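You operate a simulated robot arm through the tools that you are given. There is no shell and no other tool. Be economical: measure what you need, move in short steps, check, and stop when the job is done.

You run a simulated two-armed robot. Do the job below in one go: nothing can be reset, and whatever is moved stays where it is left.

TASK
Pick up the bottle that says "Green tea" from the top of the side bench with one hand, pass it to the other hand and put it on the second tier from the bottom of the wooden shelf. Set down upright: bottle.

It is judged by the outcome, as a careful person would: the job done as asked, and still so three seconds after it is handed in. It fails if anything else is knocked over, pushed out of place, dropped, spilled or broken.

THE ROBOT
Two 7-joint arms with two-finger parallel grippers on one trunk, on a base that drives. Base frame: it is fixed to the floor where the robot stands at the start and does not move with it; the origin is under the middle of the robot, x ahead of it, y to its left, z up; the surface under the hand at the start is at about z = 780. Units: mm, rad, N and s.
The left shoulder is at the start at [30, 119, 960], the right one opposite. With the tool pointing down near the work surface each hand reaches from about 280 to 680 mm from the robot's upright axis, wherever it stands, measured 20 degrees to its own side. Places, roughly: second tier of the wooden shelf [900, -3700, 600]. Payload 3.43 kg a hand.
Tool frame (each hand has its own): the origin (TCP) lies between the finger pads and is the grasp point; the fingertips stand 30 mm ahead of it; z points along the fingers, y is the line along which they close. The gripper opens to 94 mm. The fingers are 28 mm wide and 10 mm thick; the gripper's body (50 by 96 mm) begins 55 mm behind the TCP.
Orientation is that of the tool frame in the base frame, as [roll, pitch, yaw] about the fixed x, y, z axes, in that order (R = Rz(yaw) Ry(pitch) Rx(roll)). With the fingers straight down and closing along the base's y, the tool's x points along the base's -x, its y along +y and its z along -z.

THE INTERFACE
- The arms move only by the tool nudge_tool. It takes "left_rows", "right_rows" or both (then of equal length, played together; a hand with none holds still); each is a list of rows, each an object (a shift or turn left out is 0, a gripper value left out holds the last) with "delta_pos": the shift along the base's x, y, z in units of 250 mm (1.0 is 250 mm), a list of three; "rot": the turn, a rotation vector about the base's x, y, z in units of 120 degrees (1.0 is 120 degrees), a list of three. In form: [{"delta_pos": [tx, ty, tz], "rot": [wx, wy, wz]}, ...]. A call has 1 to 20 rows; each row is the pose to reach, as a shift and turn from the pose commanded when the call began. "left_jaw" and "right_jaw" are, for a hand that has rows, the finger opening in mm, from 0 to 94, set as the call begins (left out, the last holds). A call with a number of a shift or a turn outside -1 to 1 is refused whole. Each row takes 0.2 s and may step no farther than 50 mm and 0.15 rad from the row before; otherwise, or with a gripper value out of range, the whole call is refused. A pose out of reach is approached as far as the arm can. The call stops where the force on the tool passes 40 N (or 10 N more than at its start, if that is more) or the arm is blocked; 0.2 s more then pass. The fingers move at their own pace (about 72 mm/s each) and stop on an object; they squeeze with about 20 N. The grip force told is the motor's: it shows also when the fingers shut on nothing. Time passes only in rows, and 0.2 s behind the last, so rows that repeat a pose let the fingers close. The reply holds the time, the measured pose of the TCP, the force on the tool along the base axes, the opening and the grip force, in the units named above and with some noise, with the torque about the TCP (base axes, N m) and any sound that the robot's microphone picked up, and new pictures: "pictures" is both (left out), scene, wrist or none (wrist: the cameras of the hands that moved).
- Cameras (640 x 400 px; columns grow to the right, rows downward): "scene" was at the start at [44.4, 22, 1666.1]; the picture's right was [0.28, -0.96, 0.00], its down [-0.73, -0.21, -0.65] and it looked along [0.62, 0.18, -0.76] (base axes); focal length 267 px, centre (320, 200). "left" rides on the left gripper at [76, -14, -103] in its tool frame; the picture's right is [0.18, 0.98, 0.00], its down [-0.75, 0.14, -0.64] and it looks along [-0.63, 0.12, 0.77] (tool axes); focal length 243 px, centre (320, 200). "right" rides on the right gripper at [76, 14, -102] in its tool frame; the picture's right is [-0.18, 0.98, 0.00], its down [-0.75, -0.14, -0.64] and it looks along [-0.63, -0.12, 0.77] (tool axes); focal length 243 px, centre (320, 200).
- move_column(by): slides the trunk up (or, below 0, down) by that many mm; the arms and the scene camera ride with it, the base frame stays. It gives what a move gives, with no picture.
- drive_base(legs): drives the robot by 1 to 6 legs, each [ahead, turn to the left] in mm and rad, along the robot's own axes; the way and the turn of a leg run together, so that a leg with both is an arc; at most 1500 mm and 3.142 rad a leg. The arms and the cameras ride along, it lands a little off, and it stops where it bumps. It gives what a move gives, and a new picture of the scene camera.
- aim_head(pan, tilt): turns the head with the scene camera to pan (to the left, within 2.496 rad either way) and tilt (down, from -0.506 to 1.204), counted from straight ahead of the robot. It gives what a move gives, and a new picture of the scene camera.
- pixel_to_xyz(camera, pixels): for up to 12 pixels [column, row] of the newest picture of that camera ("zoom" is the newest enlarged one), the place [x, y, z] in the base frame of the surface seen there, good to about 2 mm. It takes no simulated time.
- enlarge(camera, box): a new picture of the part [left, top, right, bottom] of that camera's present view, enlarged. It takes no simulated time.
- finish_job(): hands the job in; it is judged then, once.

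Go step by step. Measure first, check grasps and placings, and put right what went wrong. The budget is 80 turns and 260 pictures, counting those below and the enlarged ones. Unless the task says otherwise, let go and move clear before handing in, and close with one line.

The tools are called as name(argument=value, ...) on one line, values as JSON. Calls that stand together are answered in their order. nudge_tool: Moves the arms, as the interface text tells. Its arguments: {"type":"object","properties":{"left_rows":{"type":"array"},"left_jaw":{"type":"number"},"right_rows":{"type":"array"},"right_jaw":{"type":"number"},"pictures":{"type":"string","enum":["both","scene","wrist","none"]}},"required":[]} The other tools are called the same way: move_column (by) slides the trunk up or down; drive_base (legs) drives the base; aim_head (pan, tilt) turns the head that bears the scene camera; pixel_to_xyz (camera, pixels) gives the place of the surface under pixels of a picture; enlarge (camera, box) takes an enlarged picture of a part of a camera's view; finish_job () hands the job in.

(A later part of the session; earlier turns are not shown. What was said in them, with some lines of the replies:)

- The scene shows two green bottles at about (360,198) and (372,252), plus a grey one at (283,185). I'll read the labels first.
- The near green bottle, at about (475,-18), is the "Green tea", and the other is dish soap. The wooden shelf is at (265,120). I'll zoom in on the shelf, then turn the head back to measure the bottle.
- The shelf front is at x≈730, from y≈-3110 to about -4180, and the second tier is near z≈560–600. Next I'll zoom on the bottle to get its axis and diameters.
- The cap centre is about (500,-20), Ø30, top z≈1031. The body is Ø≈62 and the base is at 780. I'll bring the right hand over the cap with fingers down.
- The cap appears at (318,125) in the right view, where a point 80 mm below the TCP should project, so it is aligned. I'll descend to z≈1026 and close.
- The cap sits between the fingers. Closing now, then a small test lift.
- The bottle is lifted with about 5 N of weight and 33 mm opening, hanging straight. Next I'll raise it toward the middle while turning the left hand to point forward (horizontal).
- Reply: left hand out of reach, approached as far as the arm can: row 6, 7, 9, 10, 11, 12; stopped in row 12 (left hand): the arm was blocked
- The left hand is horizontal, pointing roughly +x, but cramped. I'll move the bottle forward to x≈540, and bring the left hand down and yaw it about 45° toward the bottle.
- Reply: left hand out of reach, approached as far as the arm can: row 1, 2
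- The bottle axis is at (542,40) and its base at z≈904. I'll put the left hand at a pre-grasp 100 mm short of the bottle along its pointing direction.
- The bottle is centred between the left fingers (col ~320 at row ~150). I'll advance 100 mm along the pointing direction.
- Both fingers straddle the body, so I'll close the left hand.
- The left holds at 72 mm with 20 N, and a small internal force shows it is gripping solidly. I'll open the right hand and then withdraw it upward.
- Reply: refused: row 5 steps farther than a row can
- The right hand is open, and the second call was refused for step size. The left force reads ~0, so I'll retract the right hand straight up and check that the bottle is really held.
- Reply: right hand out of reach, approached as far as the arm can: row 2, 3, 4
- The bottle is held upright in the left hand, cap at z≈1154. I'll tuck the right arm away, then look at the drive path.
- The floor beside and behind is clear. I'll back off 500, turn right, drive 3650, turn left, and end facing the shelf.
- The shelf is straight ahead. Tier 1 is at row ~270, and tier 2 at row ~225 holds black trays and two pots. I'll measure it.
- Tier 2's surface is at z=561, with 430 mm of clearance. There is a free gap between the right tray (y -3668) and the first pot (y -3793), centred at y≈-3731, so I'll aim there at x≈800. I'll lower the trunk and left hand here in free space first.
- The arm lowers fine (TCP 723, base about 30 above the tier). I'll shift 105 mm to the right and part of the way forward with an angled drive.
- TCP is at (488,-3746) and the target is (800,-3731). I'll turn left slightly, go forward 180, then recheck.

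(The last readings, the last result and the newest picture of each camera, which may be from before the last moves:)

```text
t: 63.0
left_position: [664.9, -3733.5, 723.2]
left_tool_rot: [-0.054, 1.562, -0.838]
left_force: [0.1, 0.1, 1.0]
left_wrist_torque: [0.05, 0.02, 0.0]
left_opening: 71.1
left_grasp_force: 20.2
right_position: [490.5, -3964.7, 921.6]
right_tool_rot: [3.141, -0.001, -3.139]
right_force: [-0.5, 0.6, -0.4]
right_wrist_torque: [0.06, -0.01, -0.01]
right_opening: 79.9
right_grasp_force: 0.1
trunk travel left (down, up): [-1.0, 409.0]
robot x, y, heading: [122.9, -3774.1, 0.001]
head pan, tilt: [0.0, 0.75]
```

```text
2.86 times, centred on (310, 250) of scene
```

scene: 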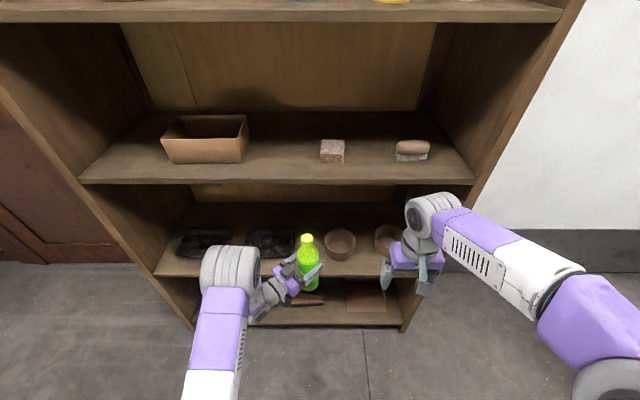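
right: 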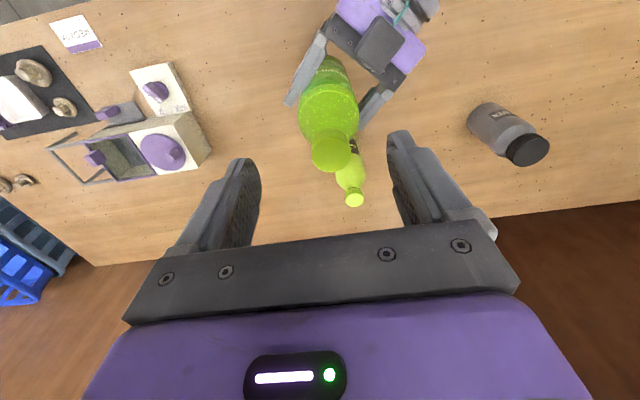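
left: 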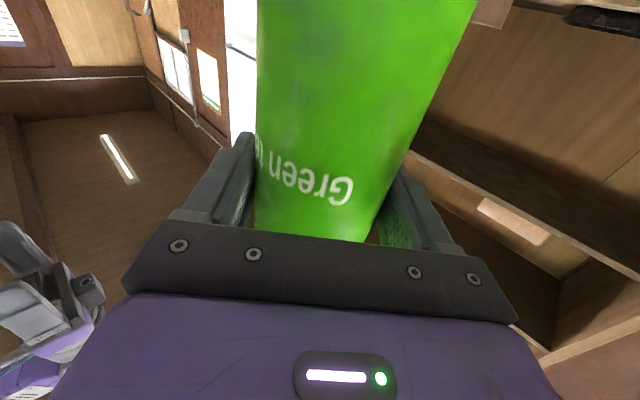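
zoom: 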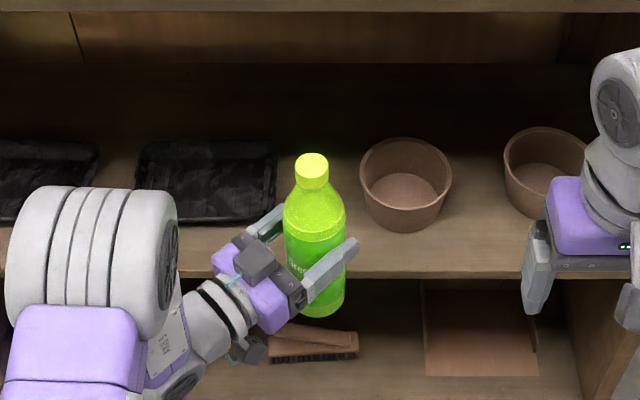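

pixel_to_xyz(camera="zoom", pixels=[[312, 160], [312, 215], [330, 312], [277, 160], [274, 205], [360, 175], [364, 212], [380, 228], [365, 270], [350, 200], [250, 358], [355, 245]])

```text
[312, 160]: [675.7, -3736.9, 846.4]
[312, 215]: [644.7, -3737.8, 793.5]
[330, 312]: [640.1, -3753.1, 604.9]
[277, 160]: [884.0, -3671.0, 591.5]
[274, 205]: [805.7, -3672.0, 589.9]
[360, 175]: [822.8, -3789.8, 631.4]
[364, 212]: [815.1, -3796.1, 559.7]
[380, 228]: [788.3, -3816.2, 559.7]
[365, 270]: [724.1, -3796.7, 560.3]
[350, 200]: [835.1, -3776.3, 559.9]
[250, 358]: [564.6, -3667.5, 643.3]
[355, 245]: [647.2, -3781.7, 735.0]
```

The bottle axis is at (677,-3737), base z≈595, and the target is about (795,-3731). I'll drive forward 115, since there is plenty of space.

drive_base(legs=[[115, 0]])

enlarge(camera="scene", box=[200, 180, 420, 320])

```text
t: 64.2
left_position: [779.5, -3733.9, 723.7]
left_tool_rot: [-0.083, 1.562, -0.87]
left_force: [0.5, -0.5, 0.4]
left_wrist_torque: [0.04, 0.02, 0.02]
left_opening: 70.9
left_grasp_force: 19.9
right_position: [604.5, -3965.0, 921.0]
right_tool_rot: [3.141, -0.002, -3.14]
right_force: [0.5, 0.0, -1.0]
right_wrist_torque: [-0.01, 0.01, 0.01]
right_opening: 80.1
right_grasp_force: 0.1
trunk travel left (down, up): [-1.0, 409.0]
robot x, y, heading: [236.8, -3772.6, 0.003]
head pan, tilt: [0.0, 0.75]
```

scene: 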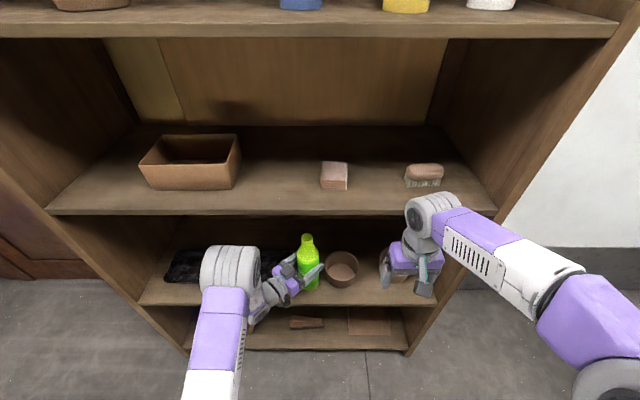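

```text
2.86 times, centred on (310, 250) of scene
```

zoom: 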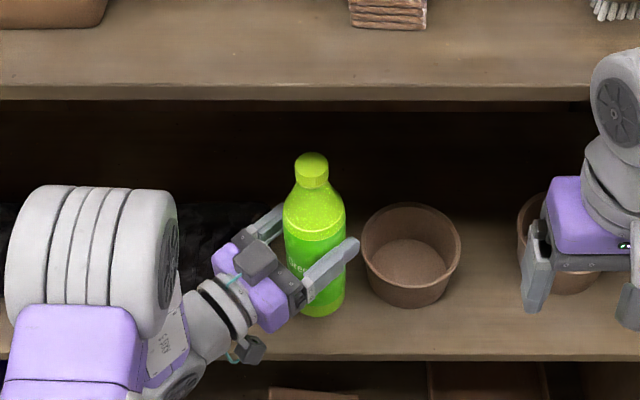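

pixel_to_xyz(camera="zoom", pixels=[[312, 160], [312, 215], [325, 308], [364, 235], [362, 245], [372, 285], [268, 205], [252, 350], [330, 355], [265, 240], [343, 215], [286, 215]])

```text
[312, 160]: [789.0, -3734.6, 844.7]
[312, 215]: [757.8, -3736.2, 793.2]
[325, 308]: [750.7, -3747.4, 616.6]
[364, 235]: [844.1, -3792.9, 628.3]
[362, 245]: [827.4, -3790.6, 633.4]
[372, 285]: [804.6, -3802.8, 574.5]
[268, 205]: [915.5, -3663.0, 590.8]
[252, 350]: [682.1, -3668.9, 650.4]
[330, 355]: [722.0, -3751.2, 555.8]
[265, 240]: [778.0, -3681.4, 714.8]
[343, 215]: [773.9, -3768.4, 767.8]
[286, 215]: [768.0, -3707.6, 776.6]
```

The bottle axis is at (790,-3736) between tray and pot, fully over the tier. I'll nudge +5 in y and lower about 33 mm until contact.

nudge_tool(left_rows=[{"delta_pos": [0.01, 0.02, 0]}, {"delta_pos": [0.01, 0.02, -0.05]}, {"delta_pos": [0.01, 0.02, -0.1]}, {"delta_pos": [0.01, 0.02, -0.115]}, {"delta_pos": [0.01, 0.02, -0.125]}, {"delta_pos": [0.01, 0.02, -0.131]}, {"delta_pos": [0.01, 0.02, -0.131]}])

enlarge(camera="scene", box=[260, 220, 370, 320])

```text
t: 65.8
left_position: [780.8, -3728.9, 690.6]
left_tool_rot: [-0.034, 1.562, -0.818]
left_force: [-1.0, 0.1, -0.2]
left_wrist_torque: [0.03, 0.02, 0.0]
left_opening: 71.2
left_grasp_force: 19.3
right_position: [603.4, -3963.2, 921.8]
right_tool_rot: [3.14, -0.001, -3.14]
right_force: [-0.9, 0.3, 0.3]
right_wrist_torque: [0.0, 0.0, -0.04]
right_opening: 79.7
right_grasp_force: 0.0
trunk travel left (down, up): [-1.0, 409.0]
robot x, y, heading: [234.1, -3776.5, 0.001]
head pan, tilt: [0.0, 0.75]
```

scene: 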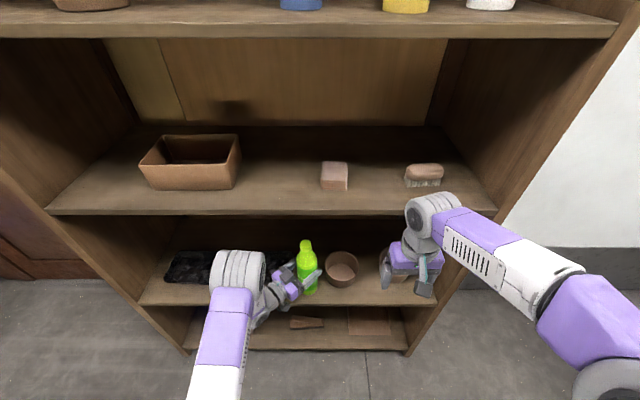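
left: 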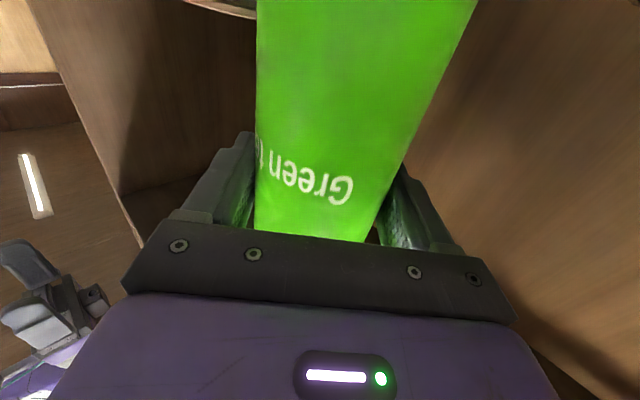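

```text
4.00 times, centred on (315, 270) of scene
```

zoom: 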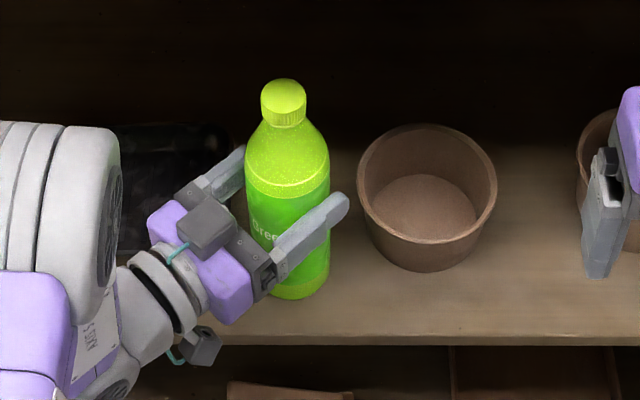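

There is no contact force yet. I'll measure how far the cap top is above the tier.

pixel_to_xyz(camera="zoom", pixels=[[283, 88], [285, 92], [295, 293], [300, 296], [300, 320], [290, 330], [330, 290]])

nudge_tool(left_rows=[{"delta_pos": [0, 0, -0.008]}, {"delta_pos": [0, 0, -0.008]}], pictures="none")

```text
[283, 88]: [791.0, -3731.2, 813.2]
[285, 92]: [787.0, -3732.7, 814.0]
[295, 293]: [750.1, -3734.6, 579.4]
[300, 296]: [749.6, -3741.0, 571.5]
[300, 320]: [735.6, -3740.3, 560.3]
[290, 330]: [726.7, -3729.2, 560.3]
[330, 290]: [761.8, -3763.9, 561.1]
```

```text
t: 66.4
left_position: [781.4, -3728.2, 687.9]
left_tool_rot: [-0.023, 1.56, -0.81]
left_force: [0.1, -0.7, 0.3]
left_wrist_torque: [0.02, 0.0, -0.01]
left_opening: 71.2
left_grasp_force: 19.2
right_position: [605.6, -3964.5, 920.7]
right_tool_rot: [-3.141, 0.001, -3.14]
right_force: [0.4, 0.8, 1.2]
right_wrist_torque: [0.01, 0.02, 0.02]
right_opening: 80.0
right_grasp_force: 0.1
trunk travel left (down, up): [-1.0, 409.0]
robot x, y, heading: [238.7, -3778.0, 0.005]
head pan, tilt: [0.0, 0.75]
```

nudge_tool(left_rows=[{"delta_pos": [0, 0, -0.006]}, {"delta_pos": [0, 0, -0.008]}], pictures="none")

nudge_tool(left_rows=[{"delta_pos": [0, 0, -0.004]}, {"delta_pos": [0, 0, -0.008]}], pictures="none")

enlarge(camera="scene", box=[260, 220, 370, 320])

```text
t: 67.0
left_position: [781.4, -3728.9, 688.6]
left_tool_rot: [0.033, 1.559, -0.757]
left_force: [-4.3, 1.2, 4.2]
left_wrist_torque: [0.24, 0.53, 0.01]
left_opening: 71.2
left_grasp_force: 20.1
right_position: [603.5, -3962.4, 921.0]
right_tool_rot: [3.142, 0.0, -3.14]
right_force: [-0.3, -0.7, -0.6]
right_wrist_torque: [0.0, 0.04, -0.01]
right_opening: 80.0
right_grasp_force: 0.0
trunk travel left (down, up): [-1.0, 409.0]
robot x, y, heading: [235.6, -3773.6, 0.003]
head pan, tilt: [0.0, 0.75]
```

```text
t: 67.6
left_position: [781.0, -3727.8, 686.1]
left_tool_rot: [0.172, 1.553, -0.615]
left_force: [-2.7, 3.1, 15.4]
left_wrist_torque: [-0.09, -0.05, -0.02]
left_opening: 71.4
left_grasp_force: 19.9
right_position: [603.2, -3964.0, 921.1]
right_tool_rot: [3.141, 0.001, -3.14]
right_force: [-0.3, 0.0, 0.3]
right_wrist_torque: [-0.01, 0.0, 0.0]
right_opening: 79.9
right_grasp_force: 0.1
trunk travel left (down, up): [-1.0, 409.0]
robot x, y, heading: [237.3, -3777.0, 0.001]
head pan, tilt: [0.0, 0.75]
```

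```text
4.00 times, centred on (315, 270) of scene
```

zoom: 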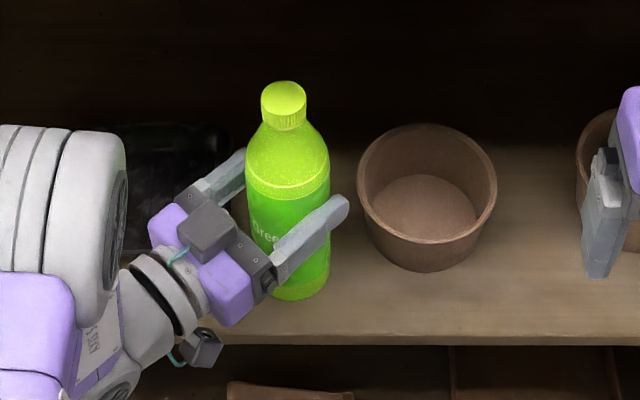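

The bottle is firmly on the tier (Fz ≈15 N). I'll ease off 1 mm, then open the left hand.

nudge_tool(left_rows=[{"delta_pos": [0, 0, 0.006]}, {"delta_pos": [0, 0, 0.006]}], pictures="none")

nudge_tool(left_rows=[{}, {}, {}], left_jaw=92)

enlarge(camera="scene", box=[260, 220, 370, 320])

```text
t: 68.2
left_position: [780.2, -3727.5, 686.1]
left_tool_rot: [0.072, 1.56, -0.714]
left_force: [1.4, 0.3, 9.3]
left_wrist_torque: [-0.21, -0.35, 0.03]
left_opening: 70.9
left_grasp_force: 20.1
right_position: [604.4, -3963.7, 921.2]
right_tool_rot: [3.141, 0.0, -3.14]
right_force: [0.1, -0.2, 0.9]
right_wrist_torque: [-0.03, -0.01, 0.0]
right_opening: 79.7
right_grasp_force: 0.0
trunk travel left (down, up): [-1.0, 409.0]
robot x, y, heading: [238.7, -3776.8, 0.004]
head pan, tilt: [0.0, 0.75]
```

```text
t: 69.0
left_position: [781.1, -3727.7, 685.6]
left_tool_rot: [-0.022, 1.559, -0.81]
left_force: [0.1, -0.2, -0.9]
left_wrist_torque: [0.01, -0.01, -0.02]
left_opening: 92.2
left_grasp_force: 0.0
right_position: [605.5, -3963.2, 921.3]
right_tool_rot: [3.142, 0.001, -3.14]
right_force: [-0.3, 0.4, -0.1]
right_wrist_torque: [0.0, 0.0, 0.01]
right_opening: 79.9
right_grasp_force: 0.1
trunk travel left (down, up): [-1.0, 409.0]
robot x, y, heading: [237.5, -3776.8, 0.004]
head pan, tilt: [0.0, 0.75]
```

scene: 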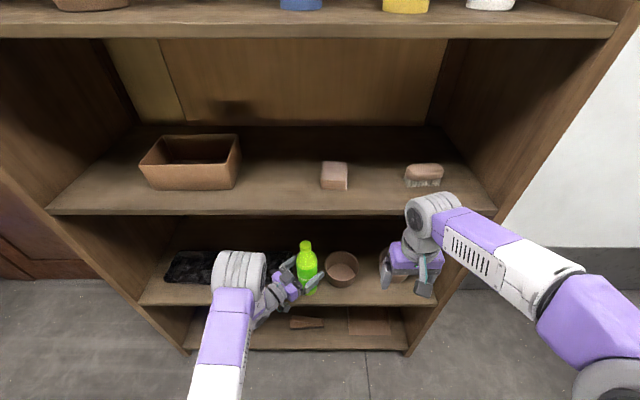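
left: 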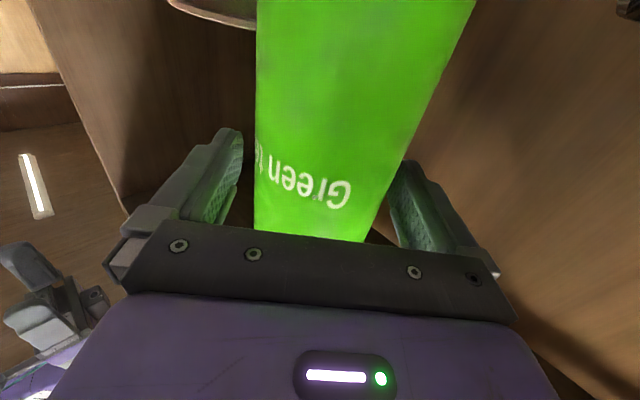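

```text
4.00 times, centred on (315, 270) of scene
```

zoom: 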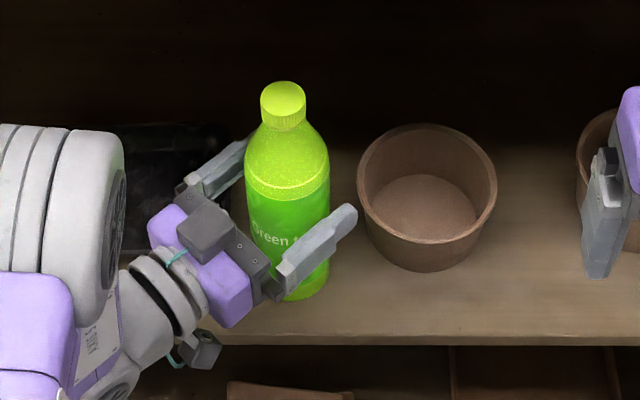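

The bottle stands free and both fingers are off it. I'll withdraw back-left along the fingers' axis.

nudge_tool(left_rows=[{"delta_pos": [-0.05, 0.05, 0]}, {"delta_pos": [-0.1, 0.1, 0]}, {"delta_pos": [-0.16, 0.16, 0]}, {"delta_pos": [-0.22, 0.22, 0]}, {"delta_pos": [-0.28, 0.28, 0]}])

drive_base(legs=[[-350, 0]])

enlarge(camera="scene", box=[200, 150, 420, 300])

```text
t: 70.2
left_position: [711.8, -3658.2, 686.1]
left_tool_rot: [-0.002, 1.56, -0.787]
left_force: [1.1, -0.1, -0.4]
left_wrist_torque: [0.01, 0.01, 0.01]
left_opening: 92.1
left_grasp_force: 0.1
right_position: [604.0, -3963.4, 920.4]
right_tool_rot: [3.14, 0.0, -3.14]
right_force: [0.0, 0.0, -0.4]
right_wrist_torque: [0.0, 0.05, 0.01]
right_opening: 79.9
right_grasp_force: 0.1
trunk travel left (down, up): [-1.0, 409.0]
robot x, y, heading: [232.4, -3777.0, 0.003]
head pan, tilt: [0.0, 0.75]
```

scene: 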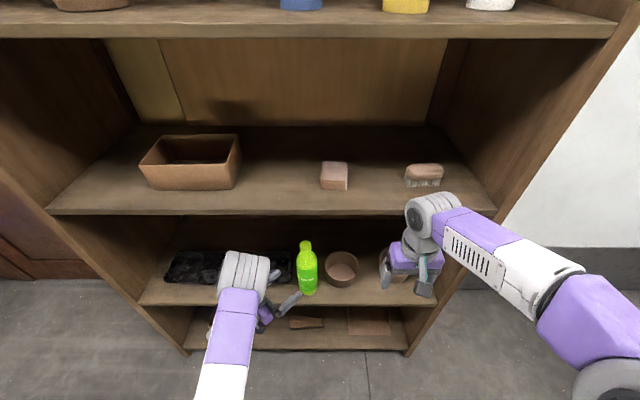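
left: 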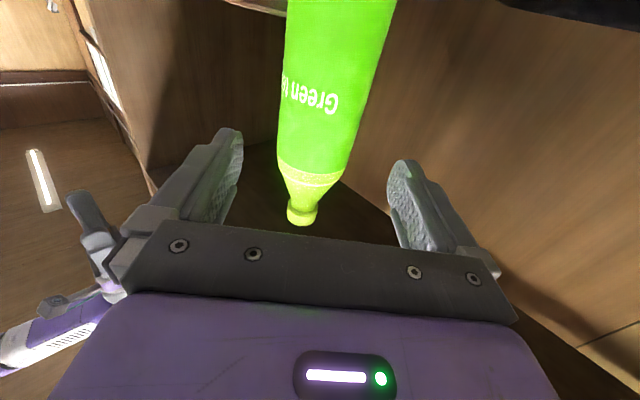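

```text
t: 72.5
left_position: [364.3, -3660.0, 685.4]
left_tool_rot: [0.012, 1.56, -0.776]
left_force: [-0.2, -1.3, 0.4]
left_wrist_torque: [0.0, -0.02, 0.0]
left_opening: 91.8
left_grasp_force: 0.2
right_position: [256.2, -3965.5, 920.7]
right_tool_rot: [3.14, 0.0, -3.14]
right_force: [-0.8, 0.6, -0.5]
right_wrist_torque: [0.02, -0.06, -0.01]
right_opening: 80.2
right_grasp_force: 0.1
trunk travel left (down, up): [-1.0, 409.0]
robot x, y, heading: [-106.8, -3778.5, 0.002]
head pan, tilt: [0.0, 0.75]
```

scene: 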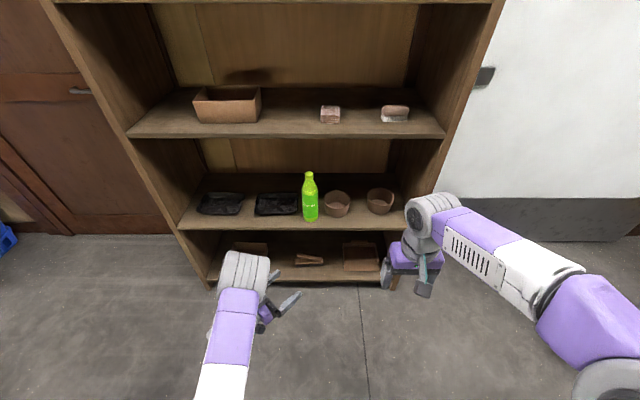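

```text
2.67 times, centred on (310, 225) of scene
```

zoom: 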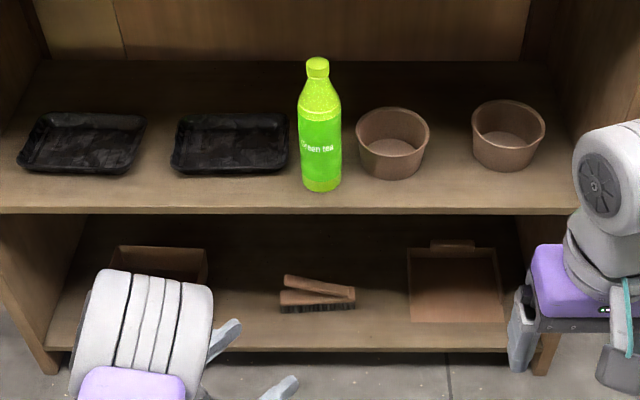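

The bottle stands upright on the second tier at zoom (320,125), with the tray and pot beside it undisturbed and both hands clear. I'm handing in.

finish_job()

```text
The job is handed in.
```

The "Green tea" bottle was picked up with the right hand and passed to the left. It now stands upright on the second tier of the wooden shelf, and nothing else was moved.
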